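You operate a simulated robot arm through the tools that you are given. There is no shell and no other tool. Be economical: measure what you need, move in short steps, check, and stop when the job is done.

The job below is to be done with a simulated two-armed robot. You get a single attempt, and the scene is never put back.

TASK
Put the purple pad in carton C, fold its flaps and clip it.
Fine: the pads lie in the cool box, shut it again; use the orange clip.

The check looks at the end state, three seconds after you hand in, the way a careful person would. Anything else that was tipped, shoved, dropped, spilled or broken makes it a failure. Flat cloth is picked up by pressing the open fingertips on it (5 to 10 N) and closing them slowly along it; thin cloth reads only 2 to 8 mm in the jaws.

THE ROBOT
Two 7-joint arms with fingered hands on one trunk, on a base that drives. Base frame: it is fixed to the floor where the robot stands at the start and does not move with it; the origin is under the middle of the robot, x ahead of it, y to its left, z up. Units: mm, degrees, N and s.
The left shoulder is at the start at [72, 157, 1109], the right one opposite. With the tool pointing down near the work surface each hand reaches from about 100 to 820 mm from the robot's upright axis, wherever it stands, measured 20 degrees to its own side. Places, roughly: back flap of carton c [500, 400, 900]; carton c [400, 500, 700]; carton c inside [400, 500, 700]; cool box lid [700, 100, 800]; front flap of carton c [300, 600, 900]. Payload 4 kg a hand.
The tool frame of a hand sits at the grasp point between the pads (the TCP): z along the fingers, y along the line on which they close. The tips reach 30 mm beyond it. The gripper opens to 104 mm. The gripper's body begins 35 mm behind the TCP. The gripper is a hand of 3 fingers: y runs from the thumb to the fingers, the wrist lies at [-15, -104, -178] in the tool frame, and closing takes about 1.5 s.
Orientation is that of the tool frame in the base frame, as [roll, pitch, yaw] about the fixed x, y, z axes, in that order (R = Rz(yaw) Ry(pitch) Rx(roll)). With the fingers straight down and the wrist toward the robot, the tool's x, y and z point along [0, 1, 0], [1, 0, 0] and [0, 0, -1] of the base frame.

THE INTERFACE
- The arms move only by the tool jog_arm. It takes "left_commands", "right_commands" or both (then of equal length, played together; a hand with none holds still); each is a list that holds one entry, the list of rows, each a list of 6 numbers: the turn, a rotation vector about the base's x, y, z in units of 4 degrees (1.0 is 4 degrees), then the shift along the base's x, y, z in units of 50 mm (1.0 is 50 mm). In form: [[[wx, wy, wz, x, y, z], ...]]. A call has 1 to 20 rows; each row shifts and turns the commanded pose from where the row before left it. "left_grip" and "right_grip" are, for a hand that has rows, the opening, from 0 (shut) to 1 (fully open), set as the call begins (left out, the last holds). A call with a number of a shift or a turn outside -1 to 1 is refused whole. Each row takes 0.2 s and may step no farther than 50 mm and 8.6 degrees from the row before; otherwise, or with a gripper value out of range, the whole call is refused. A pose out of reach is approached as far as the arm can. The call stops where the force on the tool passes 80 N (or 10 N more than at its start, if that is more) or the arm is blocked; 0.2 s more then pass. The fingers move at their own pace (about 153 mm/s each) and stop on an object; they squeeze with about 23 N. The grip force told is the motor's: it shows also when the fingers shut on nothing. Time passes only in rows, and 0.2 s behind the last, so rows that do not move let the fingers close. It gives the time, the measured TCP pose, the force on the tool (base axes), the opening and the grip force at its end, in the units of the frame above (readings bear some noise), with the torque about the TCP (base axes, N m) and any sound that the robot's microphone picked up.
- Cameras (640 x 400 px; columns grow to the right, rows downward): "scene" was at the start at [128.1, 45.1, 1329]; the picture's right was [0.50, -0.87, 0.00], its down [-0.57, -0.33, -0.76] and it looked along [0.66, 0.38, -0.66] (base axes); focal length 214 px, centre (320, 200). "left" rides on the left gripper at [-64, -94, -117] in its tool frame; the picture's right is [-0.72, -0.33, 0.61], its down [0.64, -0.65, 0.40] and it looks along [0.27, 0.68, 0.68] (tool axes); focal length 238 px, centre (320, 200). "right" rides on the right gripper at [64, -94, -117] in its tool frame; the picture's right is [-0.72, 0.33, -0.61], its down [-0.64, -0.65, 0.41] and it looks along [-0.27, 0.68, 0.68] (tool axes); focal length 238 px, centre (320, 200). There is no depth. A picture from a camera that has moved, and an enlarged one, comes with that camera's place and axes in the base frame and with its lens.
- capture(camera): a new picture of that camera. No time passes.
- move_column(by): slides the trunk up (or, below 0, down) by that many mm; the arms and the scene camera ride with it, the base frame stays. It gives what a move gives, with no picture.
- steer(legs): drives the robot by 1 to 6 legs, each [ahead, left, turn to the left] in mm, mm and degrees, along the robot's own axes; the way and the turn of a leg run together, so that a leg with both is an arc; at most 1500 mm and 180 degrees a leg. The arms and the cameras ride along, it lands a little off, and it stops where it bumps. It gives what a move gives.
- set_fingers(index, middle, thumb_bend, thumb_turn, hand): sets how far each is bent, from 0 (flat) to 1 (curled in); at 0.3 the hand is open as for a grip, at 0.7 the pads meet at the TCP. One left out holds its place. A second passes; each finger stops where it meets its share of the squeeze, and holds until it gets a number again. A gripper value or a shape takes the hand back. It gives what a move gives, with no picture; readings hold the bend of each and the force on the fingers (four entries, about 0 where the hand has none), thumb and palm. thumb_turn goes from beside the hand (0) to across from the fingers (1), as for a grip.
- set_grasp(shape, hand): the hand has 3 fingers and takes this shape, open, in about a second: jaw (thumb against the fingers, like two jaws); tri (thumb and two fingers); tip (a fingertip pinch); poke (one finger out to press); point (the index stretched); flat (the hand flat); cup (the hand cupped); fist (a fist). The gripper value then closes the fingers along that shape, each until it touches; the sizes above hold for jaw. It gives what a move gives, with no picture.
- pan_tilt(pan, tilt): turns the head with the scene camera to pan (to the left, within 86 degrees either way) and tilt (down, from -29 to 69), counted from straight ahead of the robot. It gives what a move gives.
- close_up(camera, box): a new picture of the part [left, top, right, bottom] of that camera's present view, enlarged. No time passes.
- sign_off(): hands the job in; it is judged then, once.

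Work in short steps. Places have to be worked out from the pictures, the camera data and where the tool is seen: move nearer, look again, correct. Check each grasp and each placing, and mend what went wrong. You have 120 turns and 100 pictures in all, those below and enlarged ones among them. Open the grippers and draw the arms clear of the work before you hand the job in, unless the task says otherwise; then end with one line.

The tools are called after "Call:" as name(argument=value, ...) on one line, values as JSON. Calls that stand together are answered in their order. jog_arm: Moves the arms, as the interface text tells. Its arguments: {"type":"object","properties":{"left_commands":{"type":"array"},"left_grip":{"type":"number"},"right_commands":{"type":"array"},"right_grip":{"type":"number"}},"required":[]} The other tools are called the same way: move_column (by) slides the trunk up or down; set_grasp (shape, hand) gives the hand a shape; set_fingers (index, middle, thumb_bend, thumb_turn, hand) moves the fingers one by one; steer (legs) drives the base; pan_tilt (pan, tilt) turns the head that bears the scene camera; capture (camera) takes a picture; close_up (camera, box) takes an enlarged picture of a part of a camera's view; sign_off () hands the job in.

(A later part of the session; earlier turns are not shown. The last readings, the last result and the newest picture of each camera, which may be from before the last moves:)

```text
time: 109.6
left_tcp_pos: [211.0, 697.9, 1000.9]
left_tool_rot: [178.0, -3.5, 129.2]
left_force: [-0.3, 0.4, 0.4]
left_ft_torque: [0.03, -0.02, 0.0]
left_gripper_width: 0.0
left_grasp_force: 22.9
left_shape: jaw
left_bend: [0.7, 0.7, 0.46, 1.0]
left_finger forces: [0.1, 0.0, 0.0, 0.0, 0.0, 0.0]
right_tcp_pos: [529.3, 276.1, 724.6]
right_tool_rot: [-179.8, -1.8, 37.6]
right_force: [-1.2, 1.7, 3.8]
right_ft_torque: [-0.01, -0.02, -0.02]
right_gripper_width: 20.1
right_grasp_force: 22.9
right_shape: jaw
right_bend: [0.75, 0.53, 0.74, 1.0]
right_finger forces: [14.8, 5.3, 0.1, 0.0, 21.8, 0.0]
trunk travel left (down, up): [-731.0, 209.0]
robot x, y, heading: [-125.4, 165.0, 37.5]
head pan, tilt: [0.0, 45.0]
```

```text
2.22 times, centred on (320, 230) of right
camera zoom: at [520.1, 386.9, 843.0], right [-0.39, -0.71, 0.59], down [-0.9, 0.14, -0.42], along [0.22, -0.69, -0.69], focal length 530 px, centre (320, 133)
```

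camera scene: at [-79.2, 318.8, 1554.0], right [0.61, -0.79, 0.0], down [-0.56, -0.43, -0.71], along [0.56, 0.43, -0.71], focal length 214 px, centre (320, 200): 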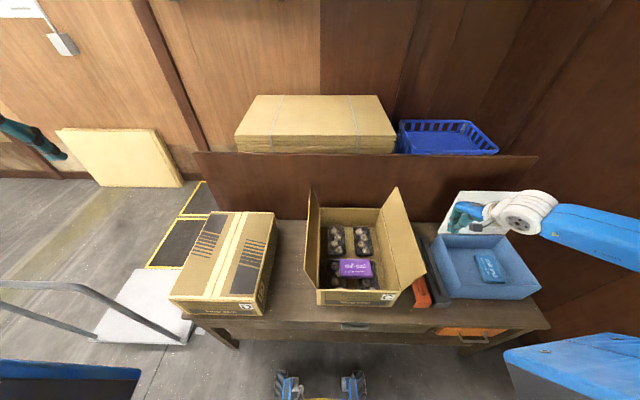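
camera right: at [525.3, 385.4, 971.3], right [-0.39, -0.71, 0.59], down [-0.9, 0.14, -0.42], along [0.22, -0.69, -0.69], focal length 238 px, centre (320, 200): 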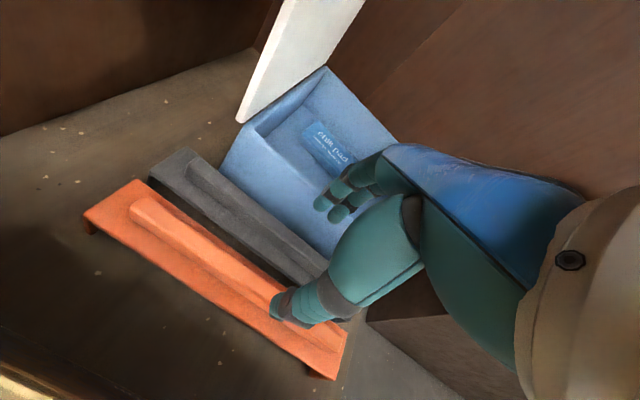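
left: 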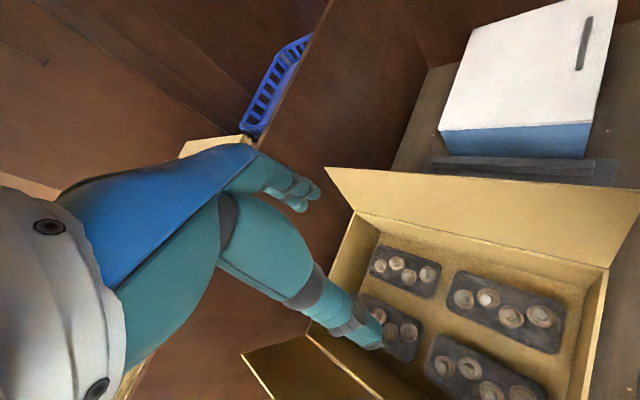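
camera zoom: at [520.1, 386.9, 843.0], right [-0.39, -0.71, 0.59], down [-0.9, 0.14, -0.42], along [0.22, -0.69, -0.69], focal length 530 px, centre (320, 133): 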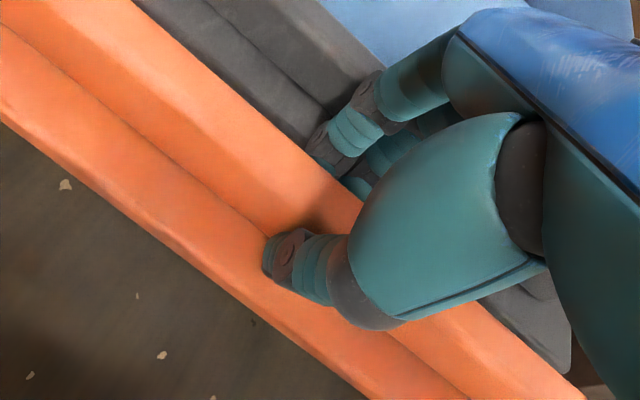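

The ridge is held (20 mm, 23 N). I lift 100 mm with the trunk, then more with the arm.

Call:
move_column(by=100)

Call:
jog_arm(right_commands=[[[0, 0, 0, 0, 0, 0.6], [0, 0, 0, 0, 0, 0.6], [0, 0, 0, 0, 0, 0.6], [0, 0, 0, 0, 0, 0.6], [0, 0, 0, 0, 0, 0.6], [0, 0, 0, 0, 0, 0]]])

Call:
capture(camera="scene")

```text
time: 110.9
left_tcp_pos: [213.5, 696.8, 1101.2]
left_tool_rot: [178.2, -3.6, 129.2]
left_force: [-0.1, 0.5, -0.1]
left_ft_torque: [0.0, -0.01, -0.04]
left_gripper_width: 0.0
left_grasp_force: 22.9
left_shape: jaw
left_bend: [0.7, 0.7, 0.46, 1.0]
left_finger forces: [0.1, 0.1, 0.1, 0.1, 0.0, 0.1]
right_tcp_pos: [530.9, 276.5, 823.2]
right_tool_rot: [-179.8, -1.8, 37.4]
right_force: [0.2, 0.9, -0.4]
right_ft_torque: [0.03, -0.01, -0.03]
right_gripper_width: 19.7
right_grasp_force: 23.0
right_shape: jaw
right_bend: [0.74, 0.53, 0.74, 1.0]
right_finger forces: [13.2, 5.9, 0.1, 0.1, 20.4, 0.0]
trunk travel left (down, up): [-831.0, 109.0]
robot x, y, heading: [-131.8, 156.3, 37.6]
head pan, tilt: [0.0, 45.0]
```

```text
time: 112.3
left_tcp_pos: [213.1, 697.3, 1100.4]
left_tool_rot: [178.1, -3.7, 129.3]
left_force: [0.4, 0.3, -0.3]
left_ft_torque: [0.0, 0.02, 0.01]
left_gripper_width: 0.0
left_grasp_force: 22.8
left_shape: jaw
left_bend: [0.7, 0.7, 0.46, 1.0]
left_finger forces: [0.0, 0.0, 0.0, 0.0, 0.0, 0.0]
right_tcp_pos: [529.8, 273.8, 975.1]
right_tool_rot: [-179.8, -1.8, 37.4]
right_force: [0.0, -0.7, 0.3]
right_ft_torque: [0.02, -0.02, 0.03]
right_gripper_width: 20.0
right_grasp_force: 23.3
right_shape: jaw
right_bend: [0.74, 0.53, 0.74, 1.0]
right_finger forces: [13.2, 5.8, 0.1, 0.1, 20.5, 0.0]
trunk travel left (down, up): [-831.0, 109.0]
robot x, y, heading: [-127.9, 156.7, 37.4]
head pan, tilt: [0.0, 45.0]
```

```text
29 pictures are left
camera scene: at [-19.4, 243.1, 1628.9], right [0.61, -0.79, 0.0], down [-0.56, -0.43, -0.71], along [0.56, 0.43, -0.71], focal length 214 px, centre (320, 200)
```

scene: 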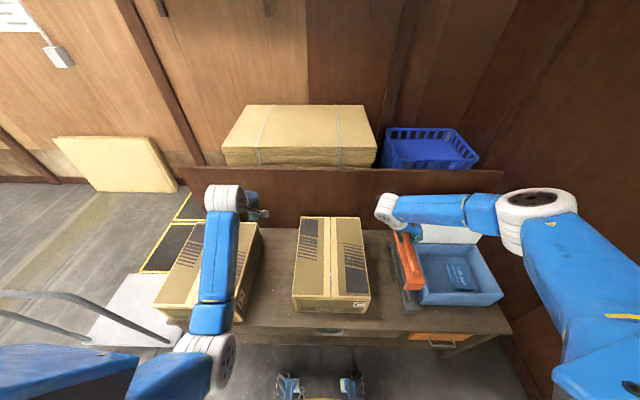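

The clip comes up cleanly. I turn it 90° (front end swinging right, away from the lid) and carry it over the middle of the carton.

Call:
jog_arm(right_commands=[[[0, 0, 1, 0, 0, 0], [0, 0, 1, 0, 0, 0], [0, 0, 1, 0, 0, 0], [0, 0, 1, 0, 0, 0], [0, 0, 1, 0, 0, 0], [0, 0, 1, 0, 0, 0], [0, 0, 1, 0, 0, 0], [0, 0, 1, 0, 0, 0], [0, 0, 1, -0.209, 0.39, 0], [0, 0, 1, -0.209, 0.39, 0], [0, 0, 1, -0.209, 0.39, 0], [0, 0, 1, -0.209, 0.39, 0], [0, 0, 1, -0.209, 0.39, 0], [0, 0, 1, -0.209, 0.39, 0], [0, 0, 1, -0.209, 0.39, 0], [0, 0, 1, -0.209, 0.39, 0], [0, 0, 1, -0.209, 0.39, 0], [0, 0, 1, -0.209, 0.39, 0], [0, 0, 1, -0.209, 0.39, 0], [0, 0, 1, -0.209, 0.39, 0]]])

Call:
jog_arm(right_commands=[[[0, 0, 1, 0, 0, 0], [0, 0, 1, 0, 0, 0], [0, 0, 0.3, 0, 0, 0], [0, 0, 0, 0, 0, 0]]])

Call:
close_up(camera="scene", box=[220, 180, 440, 330])

Call:
capture(camera="right")

```text
time: 116.5
left_tcp_pos: [210.6, 698.3, 1100.4]
left_tool_rot: [178.1, -3.5, 129.2]
left_force: [0.4, 0.6, -0.4]
left_ft_torque: [-0.02, 0.01, -0.02]
left_gripper_width: 0.0
left_grasp_force: 22.9
left_shape: jaw
left_bend: [0.7, 0.7, 0.46, 1.0]
left_finger forces: [0.0, 0.1, 0.0, 0.0, 0.1, 0.1]
right_tcp_pos: [403.9, 510.3, 974.6]
right_tool_rot: [-179.7, -1.8, 117.6]
right_force: [-0.5, 0.2, -0.8]
right_ft_torque: [-0.01, 0.01, -0.02]
right_gripper_width: 19.7
right_grasp_force: 22.2
right_shape: jaw
right_bend: [0.74, 0.53, 0.74, 1.0]
right_finger forces: [13.2, 5.8, 0.0, 0.0, 20.5, 0.1]
trunk travel left (down, up): [-831.0, 109.0]
robot x, y, heading: [-135.7, 160.0, 37.6]
head pan, tilt: [0.0, 45.0]
```

```text
time: 117.5
left_tcp_pos: [212.0, 698.1, 1100.6]
left_tool_rot: [178.1, -3.5, 129.3]
left_force: [0.2, -0.1, -0.3]
left_ft_torque: [0.0, -0.02, 0.0]
left_gripper_width: 0.0
left_grasp_force: 23.3
left_shape: jaw
left_bend: [0.7, 0.7, 0.46, 1.0]
left_finger forces: [0.0, 0.1, 0.0, 0.0, 0.1, 0.0]
right_tcp_pos: [403.7, 511.3, 974.7]
right_tool_rot: [-179.7, -1.9, 126.8]
right_force: [0.3, 0.3, -1.1]
right_ft_torque: [0.01, -0.01, 0.05]
right_gripper_width: 19.8
right_grasp_force: 23.2
right_shape: jaw
right_bend: [0.74, 0.53, 0.74, 1.0]
right_finger forces: [13.2, 5.9, 0.0, 0.0, 20.6, 0.0]
trunk travel left (down, up): [-831.0, 109.0]
robot x, y, heading: [-127.5, 161.8, 37.5]
head pan, tilt: [0.0, 45.0]
```

```text
2.67 times, centred on (330, 255) of scene
camera zoom: at [-20.2, 244.4, 1628.9], right [0.61, -0.79, 0.0], down [-0.56, -0.43, -0.7], along [0.56, 0.43, -0.71], focal length 572 px, centre (293, 53)
```

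zoom: 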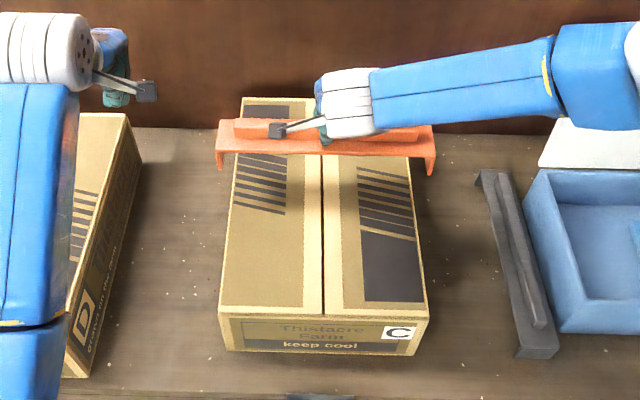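

```text
27 pictures are left
camera right: at [293.8, 502.1, 1093.4], right [0.71, -0.39, 0.59], down [-0.15, -0.89, -0.42], along [0.69, 0.21, -0.69], focal length 238 px, centre (320, 200)
```

right: 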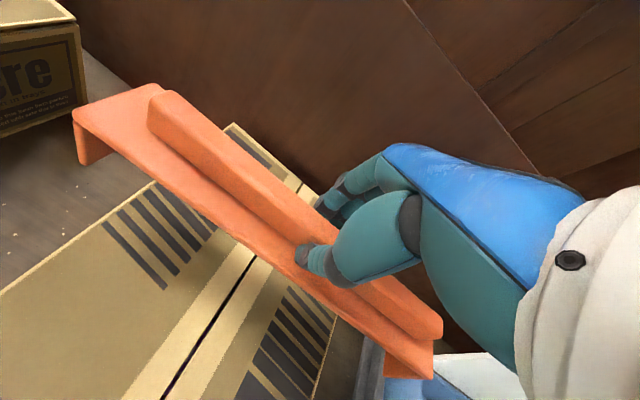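

The clip hangs square over the carton, nearly parallel to it (both about −1.7°). I lower until the legs are about 10 mm above the flaps and check both ends.

Call:
jog_arm(right_commands=[[[0, 0, 0, 0, 0, -0.4], [0, 0, 0, 0, 0, -0.4], [0, 0, 0, 0, 0, -0.4], [0, 0, 0, 0, 0, -0.3], [0, 0, 0, 0, 0, 0]]])

Call:
close_up(camera="scene", box=[275, 190, 395, 270])

Call:
capture(camera="right")

```text
time: 118.7
left_tcp_pos: [212.2, 697.9, 1100.8]
left_tool_rot: [178.1, -3.6, 129.3]
left_force: [-0.3, -0.5, -0.5]
left_ft_torque: [0.0, -0.01, -0.02]
left_gripper_width: 0.0
left_grasp_force: 22.6
left_shape: jaw
left_bend: [0.7, 0.7, 0.46, 1.0]
left_finger forces: [0.0, 0.0, 0.1, 0.0, 0.0, 0.0]
right_tcp_pos: [405.0, 511.3, 899.3]
right_tool_rot: [-179.7, -1.9, 126.8]
right_force: [0.4, -0.1, -0.8]
right_ft_torque: [0.01, 0.02, 0.01]
right_gripper_width: 19.8
right_grasp_force: 23.5
right_shape: jaw
right_bend: [0.74, 0.53, 0.74, 1.0]
right_finger forces: [13.1, 5.9, 0.0, 0.1, 20.3, 0.1]
trunk travel left (down, up): [-831.0, 109.0]
robot x, y, heading: [-131.5, 162.2, 37.3]
head pan, tilt: [0.0, 45.0]
```

```text
5.00 times, centred on (335, 230) of scene
camera zoom: at [-20.2, 244.5, 1628.9], right [0.61, -0.79, 0.0], down [-0.56, -0.43, -0.7], along [0.56, 0.43, -0.71], focal length 1072 px, centre (245, 50)
```

zoom: 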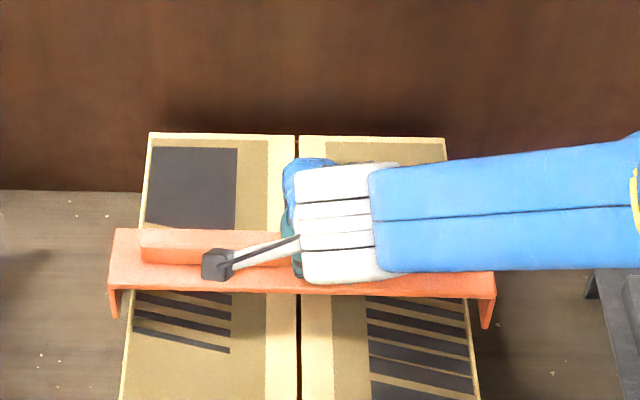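

```text
25 pictures are left
camera right: at [293.6, 501.9, 1017.9], right [0.71, -0.4, 0.59], down [-0.15, -0.89, -0.42], along [0.69, 0.21, -0.69], focal length 238 px, centre (320, 200)
```

right: 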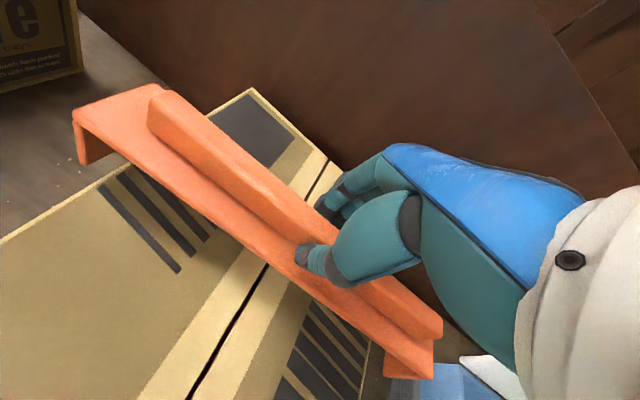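

Both legs clear the carton sides by about 6–7 mm, well centred. I lower the clip over the carton.

Call:
jog_arm(right_commands=[[[0, 0, 0, 0, 0, -0.2], [0, 0, 0, 0, 0, -0.2], [0, 0, 0, 0, 0, -0.2], [0, 0, 0, 0, 0, -0.2], [0, 0, 0, 0, 0, -0.15], [0, 0, 0, 0, 0, 0]]])

Call:
close_up(camera="scene", box=[275, 190, 395, 270])

```text
time: 120.1
left_tcp_pos: [211.7, 698.0, 1100.6]
left_tool_rot: [178.1, -3.6, 129.2]
left_force: [0.2, 0.1, 0.5]
left_ft_torque: [0.0, 0.01, -0.01]
left_gripper_width: 0.0
left_grasp_force: 22.8
left_shape: jaw
left_bend: [0.7, 0.7, 0.46, 1.0]
left_finger forces: [0.0, 0.0, 0.0, 0.0, 0.1, 0.0]
right_tcp_pos: [405.4, 510.4, 852.1]
right_tool_rot: [-179.7, -2.0, 126.8]
right_force: [0.1, -0.4, -1.1]
right_ft_torque: [-0.01, 0.01, 0.0]
right_gripper_width: 19.7
right_grasp_force: 22.7
right_shape: jaw
right_bend: [0.74, 0.53, 0.74, 1.0]
right_finger forces: [13.1, 5.9, 0.0, 0.0, 20.3, 0.0]
trunk travel left (down, up): [-831.0, 109.0]
robot x, y, heading: [-131.3, 162.0, 37.4]
head pan, tilt: [0.0, 45.0]
```

```text
5.00 times, centred on (335, 230) of scene
camera zoom: at [-20.4, 244.5, 1628.9], right [0.61, -0.79, 0.0], down [-0.56, -0.43, -0.71], along [0.56, 0.43, -0.71], focal length 1072 px, centre (245, 50)
```

zoom: 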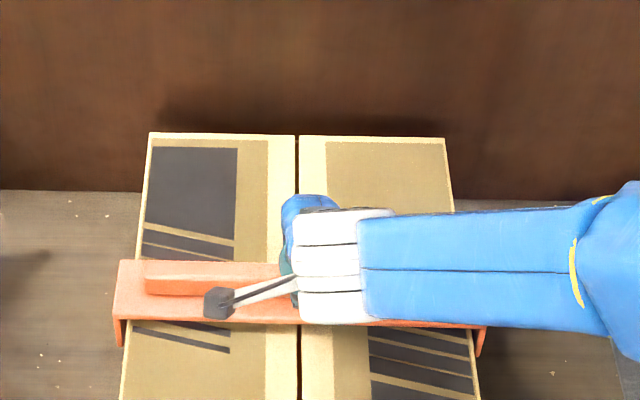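

Legs are going down outside both sides with no contact. I keep lowering in small steps until it seats.

Call:
jog_arm(right_commands=[[[0, 0, 0, 0, 0, -0.08], [0, 0, 0, 0, 0, -0.08], [0, 0, 0, 0, 0, -0.08], [0, 0, 0, 0, 0, 0]]])

```text
time: 121.1
left_tcp_pos: [211.5, 698.7, 1100.8]
left_tool_rot: [177.9, -3.7, 129.2]
left_force: [-0.7, 0.3, 0.6]
left_ft_torque: [0.01, -0.01, 0.02]
left_gripper_width: 0.0
left_grasp_force: 22.9
left_shape: jaw
left_bend: [0.7, 0.7, 0.46, 1.0]
left_finger forces: [0.0, 0.1, 0.1, 0.1, 0.1, 0.1]
right_tcp_pos: [404.2, 508.7, 841.3]
right_tool_rot: [-179.7, -1.9, 126.8]
right_force: [-1.8, -2.7, 2.8]
right_ft_torque: [0.02, -0.03, -0.03]
right_gripper_width: 19.7
right_grasp_force: 23.4
right_shape: jaw
right_bend: [0.74, 0.53, 0.74, 1.0]
right_finger forces: [14.5, 5.4, 0.1, 0.0, 22.1, 0.0]
trunk travel left (down, up): [-831.0, 109.0]
robot x, y, heading: [-130.3, 161.8, 37.5]
head pan, tilt: [0.0, 45.0]
```

First contact at z 841, about where it should seat. I press down a bit further to seat it.

Call:
jog_arm(right_commands=[[[0, 0, 0, 0, 0, -0.08], [0, 0, 0, 0, 0, -0.08], [0, 0, 0, 0, 0, 0]]])

Call:
close_up(camera="scene", box=[275, 190, 395, 270])

Call:
capture(camera="right")

```text
time: 121.9
left_tcp_pos: [207.9, 695.2, 1104.9]
left_tool_rot: [177.8, -3.6, 129.3]
left_force: [-0.4, 0.0, 0.5]
left_ft_torque: [-0.03, 0.01, -0.03]
left_gripper_width: 0.0
left_grasp_force: 23.4
left_shape: jaw
left_bend: [0.7, 0.7, 0.46, 1.0]
left_finger forces: [0.0, 0.0, 0.0, 0.0, 0.1, 0.0]
right_tcp_pos: [403.3, 510.3, 839.2]
right_tool_rot: [179.7, -1.9, 126.7]
right_force: [2.0, -0.4, 38.0]
right_ft_torque: [0.34, -0.22, -0.02]
right_gripper_width: 20.2
right_grasp_force: 23.4
right_shape: jaw
right_bend: [0.75, 0.52, 0.74, 1.0]
right_finger forces: [29.3, 9.3, 0.0, 0.0, 38.1, 0.0]
trunk travel left (down, up): [-831.0, 109.0]
robot x, y, heading: [-131.7, 159.5, 37.0]
head pan, tilt: [0.0, 45.0]
```

```text
5.00 times, centred on (335, 230) of scene
camera zoom: at [-29.4, 238.1, 1630.4], right [0.61, -0.79, 0.0], down [-0.56, -0.43, -0.71], along [0.56, 0.43, -0.7], focal length 1072 px, centre (245, 50)
```

zoom: 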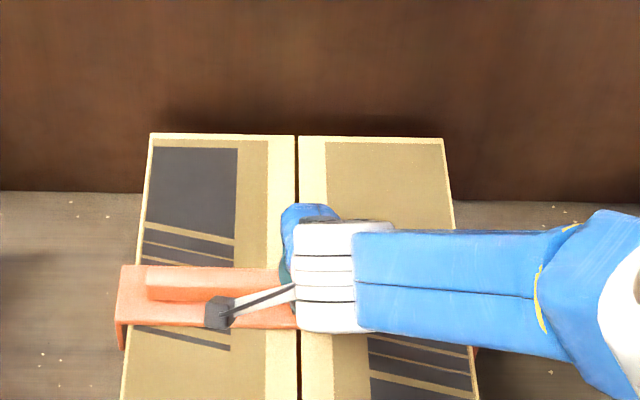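

```text
22 pictures are left
camera right: at [291.8, 500.6, 957.1], right [0.7, -0.4, 0.59], down [-0.15, -0.89, -0.43], along [0.7, 0.21, -0.68], focal length 238 px, centre (320, 200)
```

right: 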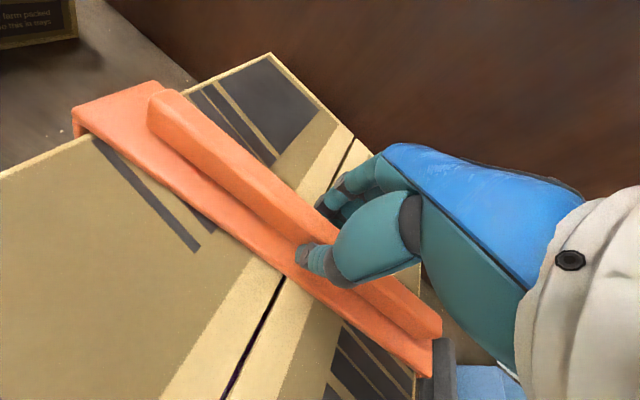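

Seated: 38 N with no further travel and the plate lying on the flaps. I relieve the pressure, open, and lift off.

Call:
jog_arm(right_commands=[[[0, 0, 0, 0, 0, 0.08], [0, 0, 0, 0, 0, 0.05], [0, 0, 0, 0, 0, 0]]])

Call:
jog_arm(right_commands=[[[0, 0, 0, 0, 0, 0], [0, 0, 0, 0, 0, 0], [0, 0, 0, 0, 0, 0]]], right_grip=0.45)

Call:
jog_arm(right_commands=[[[0, 0, 0, 0, 0, 0.2], [0, 0, 0, 0, 0, 0.4], [0, 0, 0, 0, 0, 0.8], [0, 0, 0, 0, 0, 0.9], [0, 0, 0, 0, 0, 0.9], [0, 0, 0, 0, 0, 0.9], [0, 0, 0, 0.49, -0.63, 0], [0, 0, 0, 0.49, -0.63, 0], [0, 0, 0, 0.49, -0.63, 0], [0, 0, 0, 0.49, -0.63, 0], [0, 0, 0, 0, 0, 0]]])

Call:
close_up(camera="scene", box=[240, 180, 480, 330])

```text
time: 122.7
left_tcp_pos: [210.5, 698.0, 1101.7]
left_tool_rot: [178.0, -3.6, 129.1]
left_force: [-0.1, -0.1, -0.6]
left_ft_torque: [-0.04, -0.06, -0.02]
left_gripper_width: 0.1
left_grasp_force: 23.1
left_shape: jaw
left_bend: [0.7, 0.7, 0.46, 1.0]
left_finger forces: [0.1, 0.0, 0.0, 0.0, 0.0, 0.0]
right_tcp_pos: [402.5, 510.1, 839.2]
right_tool_rot: [-179.8, -1.7, 126.6]
right_force: [3.7, 2.8, 16.9]
right_ft_torque: [0.44, -0.37, -0.02]
right_gripper_width: 20.7
right_grasp_force: 23.0
right_shape: jaw
right_bend: [0.75, 0.52, 0.74, 1.0]
right_finger forces: [27.2, 8.6, 0.1, 0.0, 19.8, 0.0]
trunk travel left (down, up): [-831.0, 109.0]
robot x, y, heading: [-130.5, 162.1, 37.6]
head pan, tilt: [0.0, 45.0]
```

```text
time: 123.5
left_tcp_pos: [209.7, 696.4, 1101.8]
left_tool_rot: [177.9, -3.6, 129.2]
left_force: [0.6, 0.0, -0.5]
left_ft_torque: [0.0, -0.01, 0.01]
left_gripper_width: 0.0
left_grasp_force: 22.5
left_shape: jaw
left_bend: [0.7, 0.7, 0.46, 1.0]
left_finger forces: [0.0, 0.1, 0.1, 0.0, 0.1, 0.0]
right_tcp_pos: [402.9, 509.9, 838.5]
right_tool_rot: [-179.6, -1.9, 126.8]
right_force: [-3.0, -2.4, 12.9]
right_ft_torque: [0.19, -0.13, 0.0]
right_gripper_width: 44.7
right_grasp_force: 0.1
right_shape: jaw
right_bend: [0.75, 0.48, 0.71, 1.0]
right_finger forces: [8.3, 4.4, 0.0, 0.0, 0.0, 0.0]
trunk travel left (down, up): [-831.0, 109.0]
robot x, y, heading: [-132.8, 159.3, 37.4]
head pan, tilt: [0.0, 45.0]
```

```text
time: 125.9
left_tcp_pos: [212.7, 698.4, 1101.0]
left_tool_rot: [178.1, -3.7, 129.2]
left_force: [-0.5, 0.6, 1.0]
left_ft_torque: [0.02, 0.01, -0.01]
left_gripper_width: 0.1
left_grasp_force: 22.6
left_shape: jaw
left_bend: [0.7, 0.7, 0.46, 1.0]
left_finger forces: [0.1, 0.0, 0.0, 0.0, 0.1, 0.0]
right_tcp_pos: [502.4, 381.5, 1042.5]
right_tool_rot: [-179.7, -1.9, 126.6]
right_force: [0.3, 0.9, 0.2]
right_ft_torque: [0.06, -0.01, -0.01]
right_gripper_width: 46.4
right_grasp_force: 0.1
right_shape: jaw
right_bend: [0.74, 0.47, 0.71, 1.0]
right_finger forces: [0.0, 0.1, 0.0, 0.1, 0.1, 0.1]
trunk travel left (down, up): [-831.0, 109.0]
robot x, y, heading: [-132.1, 163.3, 37.4]
head pan, tilt: [0.0, 45.0]
```

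```text
2.67 times, centred on (360, 255) of scene
camera zoom: at [-19.5, 243.1, 1628.9], right [0.61, -0.79, 0.0], down [-0.56, -0.43, -0.71], along [0.56, 0.43, -0.71], focal length 572 px, centre (213, 53)
```

zoom: 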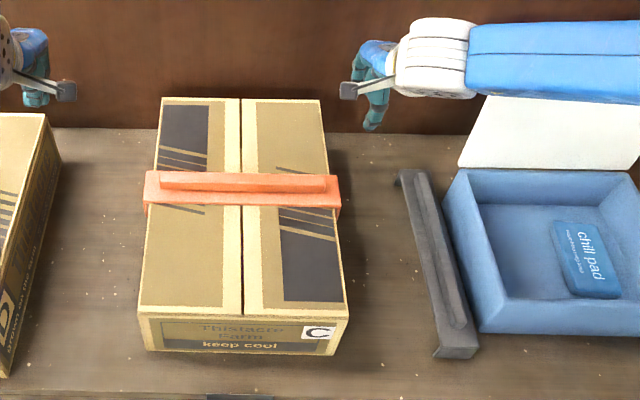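

The orange clip spans the seam with its legs over both sides. Now the lid: I raise and pull back both hands, drive 200 mm right, and set the trunk to the height that worked for the handle.

Call:
jog_arm(left_commands=[[[0, 0, 0, -0.529, -0.406, 0.6], [0, 0, 0, -0.529, -0.406, 0.6], [0, 0, 0, -0.529, -0.406, 0.6], [0, 0, 0, -0.529, -0.406, 0.6], [0, 0, 0, -0.529, -0.406, 0.6], [0, 0, 0, -0.529, -0.406, 0.6], [0, 0, 0, 0, 0, 0]]], right_commands=[[[0, 0, 0, -0.16, -0.12, 0.67], [0, 0, 0, -0.16, -0.12, 0.67], [0, 0, 0, -0.16, -0.12, 0.67], [0, 0, 0, -0.16, -0.12, 0.67], [0, 0, 0, -0.16, -0.12, 0.67], [0, 0, 0, -0.16, -0.12, 0.67], [0, 0, 0, 0, 0, 0]]])

Call:
steer(legs=[[0, -205, 0]])

Call:
move_column(by=-220)

Call:
capture(camera="scene")

```text
time: 127.2
left_tcp_pos: [54.6, 649.0, 1253.6]
left_tool_rot: [175.9, -14.8, 133.9]
left_force: [0.5, -0.2, 0.1]
left_ft_torque: [-0.03, -0.02, 0.0]
left_gripper_width: 0.4
left_grasp_force: 23.2
left_shape: jaw
left_bend: [0.7, 0.7, 0.46, 1.0]
left_finger forces: [0.1, 0.0, 0.0, 0.1, 0.0, 0.0]
left hand out of reach, approached as far as the arm can: row 5, 6
right_tcp_pos: [461.2, 349.3, 1217.2]
right_tool_rot: [-179.9, -2.1, 126.7]
right_force: [0.1, -0.3, -0.7]
right_ft_torque: [-0.01, 0.0, -0.03]
right_gripper_width: 46.4
right_grasp_force: 0.0
right_shape: jaw
right_bend: [0.74, 0.47, 0.71, 1.0]
right_finger forces: [0.1, 0.0, 0.1, 0.1, 0.1, 0.0]
trunk travel left (down, up): [-831.0, 109.0]
robot x, y, heading: [-130.7, 156.5, 37.8]
head pan, tilt: [0.0, 45.0]
stopped in row 6 (left hand): the arm was blocked; the commanded pose is now the measured one
```

```text
time: 128.8
left_tcp_pos: [173.6, 497.6, 1250.0]
left_tool_rot: [176.0, -14.1, 133.9]
left_force: [-0.7, 0.1, 0.4]
left_ft_torque: [-0.03, -0.04, -0.01]
left_gripper_width: 0.1
left_grasp_force: 22.7
left_shape: jaw
left_bend: [0.7, 0.7, 0.46, 1.0]
left_finger forces: [0.0, 0.0, 0.0, 0.1, 0.0, 0.1]
right_tcp_pos: [580.5, 195.8, 1219.0]
right_tool_rot: [-179.9, -1.6, 126.6]
right_force: [0.0, 0.3, -0.1]
right_ft_torque: [-0.03, -0.03, -0.01]
right_gripper_width: 46.8
right_grasp_force: 0.1
right_shape: jaw
right_bend: [0.74, 0.47, 0.71, 1.0]
right_finger forces: [0.1, 0.1, 0.1, 0.0, 0.0, 0.0]
trunk travel left (down, up): [-831.0, 109.0]
robot x, y, heading: [-6.4, 0.3, 37.5]
head pan, tilt: [0.0, 45.0]
```

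```text
time: 131.1
left_tcp_pos: [177.1, 489.5, 1032.3]
left_tool_rot: [175.8, -14.4, 133.9]
left_force: [0.2, 0.9, -0.7]
left_ft_torque: [0.0, -0.01, 0.0]
left_gripper_width: 0.0
left_grasp_force: 22.9
left_shape: jaw
left_bend: [0.7, 0.7, 0.46, 1.0]
left_finger forces: [0.1, 0.0, 0.0, 0.1, 0.0, 0.1]
right_tcp_pos: [583.2, 189.0, 999.2]
right_tool_rot: [-179.9, -2.0, 126.6]
right_force: [0.3, -0.4, -1.2]
right_ft_torque: [0.0, 0.02, 0.03]
right_gripper_width: 46.7
right_grasp_force: 0.0
right_shape: jaw
right_bend: [0.74, 0.47, 0.71, 1.0]
right_finger forces: [0.0, 0.1, 0.0, 0.1, 0.0, 0.0]
trunk travel left (down, up): [-611.0, 329.0]
robot x, y, heading: [-4.3, 2.0, 37.5]
head pan, tilt: [0.0, 45.0]
```

```text
20 pictures are left
camera scene: at [102.9, 80.9, 1409.0], right [0.61, -0.79, 0.0], down [-0.56, -0.43, -0.71], along [0.56, 0.43, -0.71], focal length 214 px, centre (320, 200)
```

scene: 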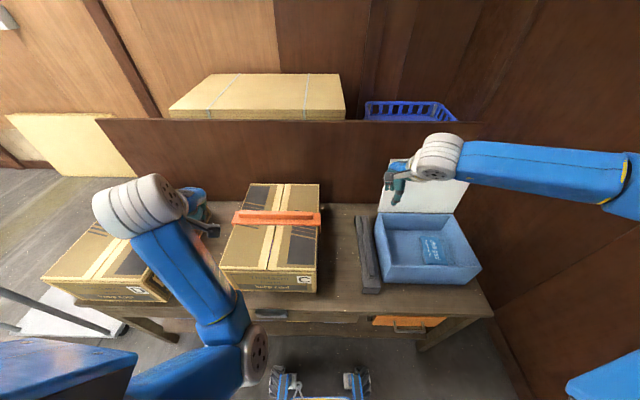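

All clear. I bring the right hand up and over behind the open lid, above its handle.

Call:
jog_arm(right_commands=[[[0, 0, 0, 0, 0, 0.75], [0, 0, 0, 0, 0, 0.75], [0, 0, 0, 0, 0, 0.75], [0, 0, 0.1, 0.743, -0.053, 0], [0, 0, 0.1, 0.743, -0.053, 0], [0, 0, 0, 0.743, -0.053, 0], [0, 0, 0, 0.743, -0.053, 0], [0, 0, 0, 0.743, -0.053, 0], [0, 0, 0, 0.743, -0.053, 0], [0, 0, 0, 0.743, -0.053, 0], [0, 0, 0, 0, 0, 0]]])

Call:
capture(camera="right")

```text
time: 133.5
left_tcp_pos: [177.5, 489.1, 1034.3]
left_tool_rot: [175.7, -14.6, 133.8]
left_force: [0.9, -0.3, 0.8]
left_ft_torque: [-0.01, 0.03, 0.03]
left_gripper_width: 0.0
left_grasp_force: 23.3
left_shape: jaw
left_bend: [0.7, 0.7, 0.46, 1.0]
left_finger forces: [0.1, 0.0, 0.1, 0.1, 0.1, 0.0]
right_tcp_pos: [831.1, 170.8, 1109.9]
right_tool_rot: [180.0, -2.1, 127.5]
right_force: [0.4, -0.8, 0.6]
right_ft_torque: [0.0, 0.02, 0.01]
right_gripper_width: 46.8
right_grasp_force: 0.0
right_shape: jaw
right_bend: [0.74, 0.47, 0.71, 1.0]
right_finger forces: [0.0, 0.1, 0.0, 0.0, 0.0, 0.0]
right hand out of reach, approached as far as the arm can: row 10
trunk travel left (down, up): [-611.0, 329.0]
robot x, y, heading: [-8.5, -0.6, 37.4]
head pan, tilt: [0.0, 45.0]
```

```text
19 pictures are left
camera right: at [720.8, 160.7, 1229.5], right [0.71, -0.39, 0.59], down [-0.14, -0.89, -0.43], along [0.69, 0.22, -0.69], focal length 238 px, centre (320, 200)
```

right: 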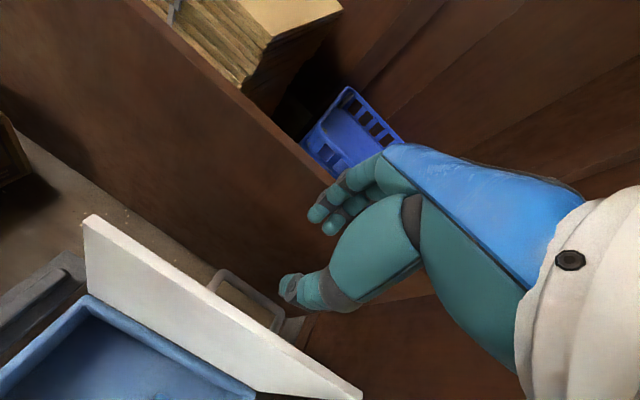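

The handle bar comes out near away 750, left −388, with the lid about vertical; the hand at away 763 would straddle it. I lower to just above the bar and check closely.

Call:
jog_arm(right_commands=[[[0, 0, 0, 0.17, -0.21, -0.5], [0, 0, 0, 0, 0, -0.6], [0, 0, 0, 0, 0, -0.5], [0, 0, 0, 0, 0, 0]]])

Call:
close_up(camera="right", box=[100, 160, 420, 400])

```text
time: 134.5
left_tcp_pos: [179.1, 489.3, 1032.7]
left_tool_rot: [175.7, -14.7, 133.8]
left_force: [0.9, 0.3, 0.5]
left_ft_torque: [-0.01, -0.01, 0.0]
left_gripper_width: 0.1
left_grasp_force: 23.3
left_shape: jaw
left_bend: [0.7, 0.7, 0.46, 1.0]
left_finger forces: [0.0, 0.1, 0.1, 0.1, 0.0, 0.1]
right_tcp_pos: [841.0, 161.0, 1029.6]
right_tool_rot: [-179.9, -2.0, 127.4]
right_force: [1.1, 0.0, -0.2]
right_ft_torque: [0.01, 0.05, -0.01]
right_gripper_width: 47.0
right_grasp_force: 0.1
right_shape: jaw
right_bend: [0.74, 0.47, 0.71, 1.0]
right_finger forces: [0.0, 0.0, 0.0, 0.0, 0.1, 0.0]
trunk travel left (down, up): [-611.0, 329.0]
robot x, y, heading: [-6.7, 0.5, 37.4]
head pan, tilt: [0.0, 45.0]
```

```text
1.67 times, centred on (260, 280) of right
camera zoom: at [730.1, 150.5, 1148.7], right [0.71, -0.39, 0.59], down [-0.14, -0.89, -0.43], along [0.69, 0.22, -0.69], focal length 397 px, centre (420, 67)
```

zoom: 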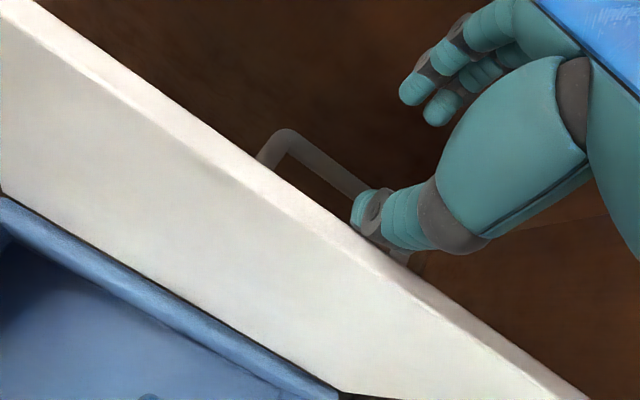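

Bar at away 750, lid face at 721; I shift 4 mm toward the lid so the thumb goes in between, and lower to z≈985 in small steps.

Call:
jog_arm(right_commands=[[[0, 0, 0, -0.065, -0.05, -0.2], [0, 0, 0, 0, 0, -0.2], [0, 0, 0, 0, 0, -0.2], [0, 0, 0, 0, 0, -0.2], [0, 0, 0, 0, 0, -0.1], [0, 0, 0, 0, 0, 0]]])

Call:
close_up(camera="right", box=[100, 160, 420, 400])

```text
time: 135.9
left_tcp_pos: [178.3, 488.4, 1032.5]
left_tool_rot: [175.8, -14.7, 133.8]
left_force: [0.2, -0.3, 0.0]
left_ft_torque: [0.0, 0.0, -0.02]
left_gripper_width: 0.0
left_grasp_force: 22.9
left_shape: jaw
left_bend: [0.7, 0.7, 0.46, 1.0]
left_finger forces: [0.0, 0.0, 0.1, 0.0, 0.0, 0.0]
right_tcp_pos: [837.0, 158.3, 984.9]
right_tool_rot: [-179.8, -2.0, 127.6]
right_force: [0.8, 1.3, -0.6]
right_ft_torque: [0.02, -0.01, 0.01]
right_gripper_width: 46.4
right_grasp_force: 0.0
right_shape: jaw
right_bend: [0.74, 0.47, 0.71, 1.0]
right_finger forces: [0.0, 0.1, 0.1, 0.0, 0.7, 0.0]
trunk travel left (down, up): [-611.0, 329.0]
robot x, y, heading: [-8.5, -0.1, 37.6]
head pan, tilt: [0.0, 45.0]
```

```text
1.67 times, centred on (260, 280) of right
camera zoom: at [726.6, 148.4, 1103.4], right [0.71, -0.39, 0.59], down [-0.14, -0.89, -0.42], along [0.69, 0.22, -0.69], focal length 397 px, centre (420, 67)
```

zoom: 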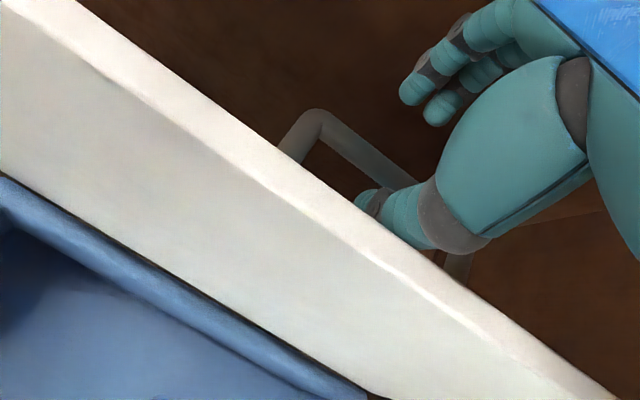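

The thumb is inside the handle loop. I close on the bar.

Call:
jog_arm(right_commands=[[[0, 0, 0, 0, 0, 0], [0, 0, 0, 0, 0, 0], [0, 0, 0, 0, 0, 0], [0, 0, 0, 0, 0, 0], [0, 0, 0, 0, 0, 0], [0, 0, 0, 0, 0, 0]]], right_grip=0.0)

```text
time: 137.3
left_tcp_pos: [180.0, 489.1, 1031.6]
left_tool_rot: [175.8, -14.6, 133.8]
left_force: [0.0, 0.2, 0.3]
left_ft_torque: [0.01, 0.0, -0.01]
left_gripper_width: 0.0
left_grasp_force: 22.8
left_shape: jaw
left_bend: [0.7, 0.7, 0.46, 1.0]
left_finger forces: [0.0, 0.0, 0.0, 0.0, 0.0, 0.1]
right_tcp_pos: [837.7, 157.3, 983.8]
right_tool_rot: [-179.8, -2.0, 127.5]
right_force: [-4.2, -2.4, -8.2]
right_ft_torque: [-0.19, 0.31, -0.04]
right_gripper_width: 9.3
right_grasp_force: 23.2
right_shape: jaw
right_bend: [0.7, 0.7, 0.73, 1.0]
right_finger forces: [7.9, 2.2, 0.0, 0.0, 35.3, 0.1]
trunk travel left (down, up): [-611.0, 329.0]
robot x, y, heading: [-2.8, -2.7, 37.3]
head pan, tilt: [0.0, 45.0]
```

The fingers are hooked around the bar. I swing the lid back along the reverse arc, first to about 50°.

Call:
jog_arm(right_commands=[[[0, 0, 0, -0.309, -0.2375, 0.03], [0, 0, 0, -0.309, -0.2375, 0.03], [0, 0, 0, -0.301, -0.231, -0.04], [0, 0, 0, -0.301, -0.231, -0.04], [0, 0, 0, -0.297, -0.228, -0.103], [0, 0, 0, -0.297, -0.228, -0.103], [0, 0, 0, -0.278, -0.213, -0.17], [0, 0, 0, -0.278, -0.213, -0.17], [0, 0, 0, 0, 0, 0]]])

Call:
capture(camera="scene")

```text
time: 139.3
left_tcp_pos: [177.9, 490.3, 1032.2]
left_tool_rot: [175.8, -14.6, 133.9]
left_force: [-0.1, -1.0, -0.1]
left_ft_torque: [-0.04, -0.02, 0.04]
left_gripper_width: 0.0
left_grasp_force: 23.1
left_shape: jaw
left_bend: [0.7, 0.7, 0.46, 1.0]
left_finger forces: [0.0, 0.0, 0.1, 0.1, 0.0, 0.1]
right_tcp_pos: [718.5, 68.1, 957.8]
right_tool_rot: [-180.0, -2.0, 127.3]
right_force: [-3.5, 4.6, -2.6]
right_ft_torque: [0.09, -0.02, -0.15]
right_gripper_width: 7.9
right_grasp_force: 23.6
right_shape: jaw
right_bend: [0.7, 0.7, 0.78, 1.0]
right_finger forces: [12.2, 1.6, 0.2, 0.1, 13.7, 0.1]
trunk travel left (down, up): [-611.0, 329.0]
robot x, y, heading: [-4.2, -1.3, 37.5]
head pan, tilt: [0.0, 45.0]
```

```text
16 pictures are left
camera scene: at [103.1, 82.1, 1408.9], right [0.61, -0.79, 0.0], down [-0.56, -0.43, -0.71], along [0.56, 0.43, -0.71], focal length 214 px, centre (320, 200)
```

scene: 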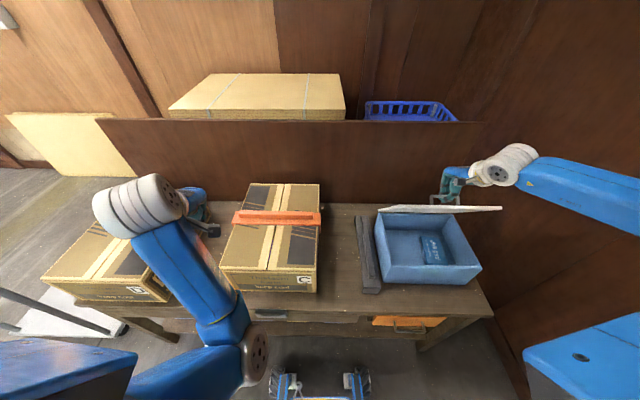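

The lid follows. I continue down the arc to almost closed.

Call:
jog_arm(right_commands=[[[0, 0, 0, -0.247, -0.19, -0.224], [0, 0, 0, -0.247, -0.19, -0.224], [0, 0, 0, -0.214, -0.164, -0.277], [0, 0, 0, -0.214, -0.164, -0.277], [0, 0, 0, -0.173, -0.133, -0.32], [0, 0, 0, -0.173, -0.133, -0.32], [0, 0, 0, -0.126, -0.097, -0.352], [0, 0, 0, -0.126, -0.097, -0.352], [0, 0, 0, -0.075, -0.058, -0.374], [0, 0, 0, 0, 0, 0]]])

Call:
close_up(camera="scene", box=[350, 140, 530, 300])

```text
time: 141.5
left_tcp_pos: [178.2, 488.3, 1032.8]
left_tool_rot: [175.8, -14.6, 133.8]
left_force: [-0.4, 0.1, -0.6]
left_ft_torque: [0.01, -0.01, 0.01]
left_gripper_width: 0.0
left_grasp_force: 23.2
left_shape: jaw
left_bend: [0.7, 0.7, 0.46, 1.0]
left_finger forces: [0.1, 0.0, 0.1, 0.1, 0.0, 0.1]
right_tcp_pos: [639.8, 5.8, 821.2]
right_tool_rot: [-179.9, -1.9, 127.4]
right_force: [-2.1, -0.6, 0.2]
right_ft_torque: [0.0, -0.01, 0.01]
right_gripper_width: 7.4
right_grasp_force: 22.6
right_shape: jaw
right_bend: [0.7, 0.7, 0.79, 1.0]
right_finger forces: [0.1, 0.0, 0.0, 0.0, 1.0, 0.0]
trunk travel left (down, up): [-611.0, 329.0]
robot x, y, heading: [-3.8, 2.1, 37.4]
head pan, tilt: [0.0, 45.0]
```

```text
2.50 times, centred on (440, 220) of scene
camera zoom: at [102.9, 79.4, 1409.1], right [0.61, -0.79, 0.0], down [-0.56, -0.43, -0.71], along [0.56, 0.43, -0.71], focal length 536 px, centre (20, 150)
```

zoom: 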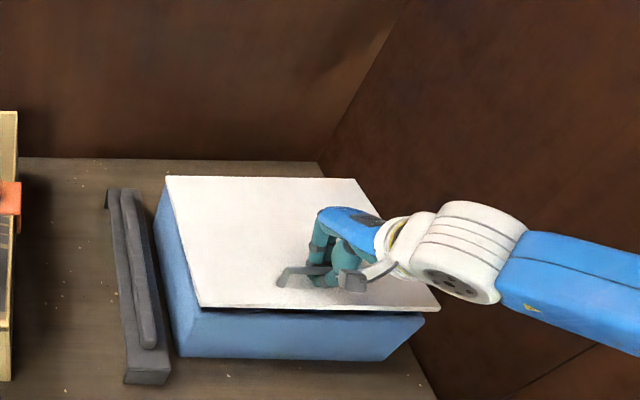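

Nearly shut. I lower the last bit gently.

Call:
jog_arm(right_commands=[[[0, 0, 0, -0.04, -0.03, -0.19], [0, 0, 0, -0.03, -0.025, -0.19], [0, 0, 0, 0, 0, 0]]])

Call:
close_up(camera="scene", box=[350, 140, 530, 300])

```text
time: 142.3
left_tcp_pos: [178.5, 488.8, 1032.9]
left_tool_rot: [175.8, -14.7, 133.9]
left_force: [-0.4, -0.1, -0.2]
left_ft_torque: [0.03, 0.0, 0.01]
left_gripper_width: 0.1
left_grasp_force: 23.1
left_shape: jaw
left_bend: [0.7, 0.7, 0.46, 1.0]
left_finger forces: [0.1, 0.0, 0.0, 0.1, 0.1, 0.1]
right_tcp_pos: [637.0, 3.3, 802.0]
right_tool_rot: [-179.9, -2.0, 127.5]
right_force: [-1.0, -0.5, 0.0]
right_ft_torque: [0.02, -0.04, -0.06]
right_gripper_width: 7.5
right_grasp_force: 22.7
right_shape: jaw
right_bend: [0.7, 0.7, 0.79, 1.0]
right_finger forces: [0.1, 0.1, 0.0, 0.0, 1.3, 0.0]
trunk travel left (down, up): [-611.0, 329.0]
robot x, y, heading: [-5.7, 0.7, 37.4]
head pan, tilt: [0.0, 45.0]
```

```text
2.50 times, centred on (440, 220) of scene
camera zoom: at [102.9, 79.4, 1409.1], right [0.61, -0.79, 0.0], down [-0.56, -0.43, -0.71], along [0.56, 0.43, -0.71], focal length 536 px, centre (20, 150)
```

zoom: 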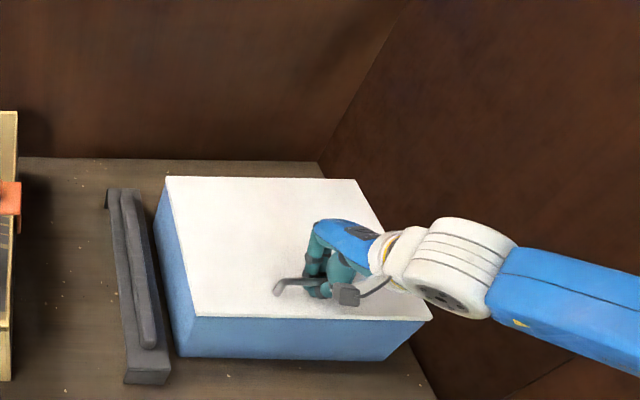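

The lid is shut. I open the fingers wide and lift straight off.

Call:
jog_arm(right_commands=[[[0, 0, 0, 0, 0, 0], [0, 0, 0, 0, 0, 0], [0, 0, 0, 0, 0, 0], [0, 0, 0, 0, 0, 0]]], right_grip=0.8)

Call:
jog_arm(right_commands=[[[0, 0, 0, 0, 0, 0.2], [0, 0, 0, 0, 0, 0.3], [0, 0, 0, 0, 0, 0.6], [0, 0, 0, 0, 0, 0.9], [0, 0, 0, 0, 0, 0.9], [0, 0, 0, 0, 0, 0.9], [0, 0, 0, 0, 0, 0.9], [0, 0, 0, 0, 0, 0]]])

Call:
capture(camera="scene")

```text
time: 143.3
left_tcp_pos: [179.0, 489.4, 1032.7]
left_tool_rot: [175.8, -14.7, 133.9]
left_force: [0.3, -0.3, -1.0]
left_ft_torque: [0.01, 0.03, 0.0]
left_gripper_width: 0.0
left_grasp_force: 23.1
left_shape: jaw
left_bend: [0.7, 0.7, 0.46, 1.0]
left_finger forces: [0.1, 0.0, 0.0, 0.0, 0.0, 0.0]
right_tcp_pos: [635.4, 3.3, 801.9]
right_tool_rot: [-179.9, -2.0, 127.6]
right_force: [-0.1, 0.2, 0.8]
right_ft_torque: [0.03, -0.1, 0.01]
right_gripper_width: 82.5
right_grasp_force: 0.0
right_shape: jaw
right_bend: [0.27, 0.34, 0.5, 0.99]
right_finger forces: [0.0, 1.6, 0.0, 0.1, 0.2, 0.1]
trunk travel left (down, up): [-611.0, 329.0]
robot x, y, heading: [-6.2, -2.6, 37.4]
head pan, tilt: [0.0, 45.0]
```

```text
time: 145.1
left_tcp_pos: [179.1, 490.0, 1031.3]
left_tool_rot: [175.7, -14.7, 133.9]
left_force: [0.0, -1.0, -0.5]
left_ft_torque: [-0.01, 0.02, -0.02]
left_gripper_width: 0.2
left_grasp_force: 22.7
left_shape: jaw
left_bend: [0.7, 0.7, 0.46, 1.0]
left_finger forces: [0.1, 0.0, 0.0, 0.1, 0.1, 0.1]
right_tcp_pos: [635.5, 3.9, 1036.4]
right_tool_rot: [-179.8, -2.0, 127.5]
right_force: [-0.1, 0.6, 0.6]
right_ft_torque: [-0.01, -0.02, -0.01]
right_gripper_width: 83.1
right_grasp_force: 0.1
right_shape: jaw
right_bend: [0.27, 0.34, 0.5, 0.99]
right_finger forces: [0.1, 0.1, 0.0, 0.0, 0.0, 0.0]
trunk travel left (down, up): [-611.0, 329.0]
robot x, y, heading: [-9.4, -2.0, 37.4]
head pan, tilt: [0.0, 45.0]
```

```text
13 pictures are left
camera scene: at [103.6, 79.7, 1409.0], right [0.61, -0.79, 0.0], down [-0.56, -0.43, -0.71], along [0.56, 0.43, -0.71], focal length 214 px, centre (320, 200)
```

scene: 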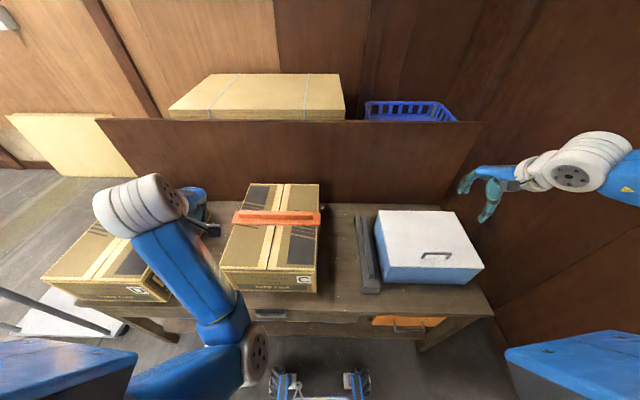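

All parts are in place. I raise the trunk, open the left hand, and back the base away, then do a final inspection.

Call:
move_column(by=80)

Call:
jog_arm(left_commands=[[[0, 0, 0, 0, 0, 0], [0, 0, 0, 0, 0, 0], [0, 0, 0, 0, 0, 0], [0, 0, 0, 0, 0, 0]]], left_grip=1.0)

Call:
steer(legs=[[-250, 0, 0]])

Call:
capture(camera="scene")

Call:
capture(camera="left")

```text
time: 146.3
left_tcp_pos: [179.8, 489.4, 1112.7]
left_tool_rot: [175.8, -14.7, 133.9]
left_force: [0.4, 0.2, -0.5]
left_ft_torque: [-0.03, 0.03, 0.05]
left_gripper_width: 0.1
left_grasp_force: 22.4
left_shape: jaw
left_bend: [0.7, 0.7, 0.46, 1.0]
left_finger forces: [0.0, 0.0, 0.1, 0.0, 0.1, 0.0]
right_tcp_pos: [635.1, 4.3, 1116.0]
right_tool_rot: [-180.0, -1.9, 127.4]
right_force: [-0.6, 0.3, -0.2]
right_ft_torque: [0.04, 0.04, 0.05]
right_gripper_width: 83.0
right_grasp_force: 0.0
right_shape: jaw
right_bend: [0.27, 0.34, 0.5, 0.99]
right_finger forces: [0.1, 0.0, 0.1, 0.0, 0.0, 0.0]
trunk travel left (down, up): [-691.0, 249.0]
robot x, y, heading: [-5.2, 0.2, 37.0]
head pan, tilt: [0.0, 45.0]
```

```text
time: 147.3
left_tcp_pos: [178.9, 488.5, 1112.2]
left_tool_rot: [175.6, -14.7, 134.0]
left_force: [0.1, 0.3, 0.2]
left_ft_torque: [-0.02, 0.02, -0.01]
left_gripper_width: 103.6
left_grasp_force: 0.1
left_shape: jaw
left_bend: [0.3, 0.3, 0.3, 0.98]
left_finger forces: [0.0, 0.1, 0.0, 0.0, 0.1, 0.0]
right_tcp_pos: [635.7, 3.5, 1116.9]
right_tool_rot: [-179.9, -2.0, 127.4]
right_force: [0.3, -0.2, -0.2]
right_ft_torque: [-0.03, -0.03, -0.01]
right_gripper_width: 83.0
right_grasp_force: 0.1
right_shape: jaw
right_bend: [0.27, 0.34, 0.5, 0.99]
right_finger forces: [0.0, 0.0, 0.0, 0.1, 0.1, 0.0]
trunk travel left (down, up): [-691.0, 249.0]
robot x, y, heading: [-9.2, 0.1, 37.5]
head pan, tilt: [0.0, 45.0]
```

```text
time: 149.1
left_tcp_pos: [-17.9, 339.2, 1110.7]
left_tool_rot: [175.9, -14.6, 134.0]
left_force: [-0.1, 0.5, 0.2]
left_ft_torque: [0.03, -0.01, 0.0]
left_gripper_width: 103.7
left_grasp_force: 0.1
left_shape: jaw
left_bend: [0.3, 0.3, 0.3, 0.98]
left_finger forces: [0.0, 0.0, 0.1, 0.0, 0.1, 0.0]
right_tcp_pos: [439.6, -145.5, 1116.5]
right_tool_rot: [-179.8, -2.0, 127.6]
right_force: [-0.2, 0.1, -0.5]
right_ft_torque: [0.02, -0.01, -0.01]
right_gripper_width: 82.9
right_grasp_force: 0.1
right_shape: jaw
right_bend: [0.27, 0.34, 0.5, 0.99]
right_finger forces: [0.1, 0.1, 0.0, 0.1, 0.1, 0.0]
trunk travel left (down, up): [-691.0, 249.0]
robot x, y, heading: [-202.0, -151.5, 37.5]
head pan, tilt: [0.0, 45.0]
```

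```text
12 pictures are left
camera scene: at [-91.6, -69.7, 1488.6], right [0.61, -0.79, 0.0], down [-0.56, -0.43, -0.7], along [0.56, 0.43, -0.71], focal length 214 px, centre (320, 200)
```

scene: 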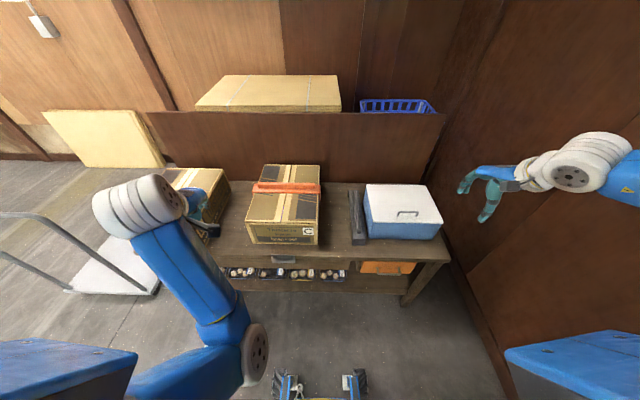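

```text
11 pictures are left
camera left: at [-29.4, 204.1, 1200.9], right [0.17, -0.58, -0.8], down [-0.96, 0.1, -0.27], along [0.24, 0.81, -0.54], focal length 238 px, centre (320, 200)
```

left: 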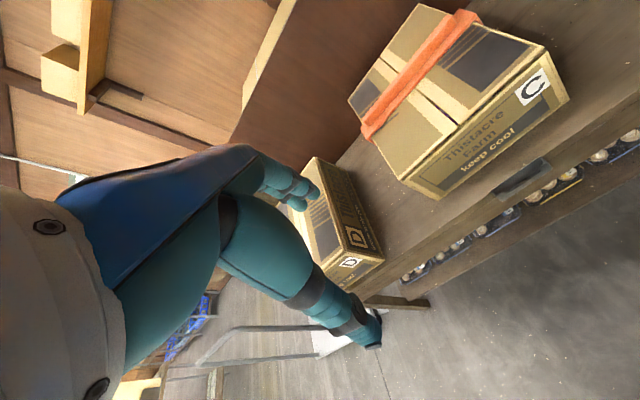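

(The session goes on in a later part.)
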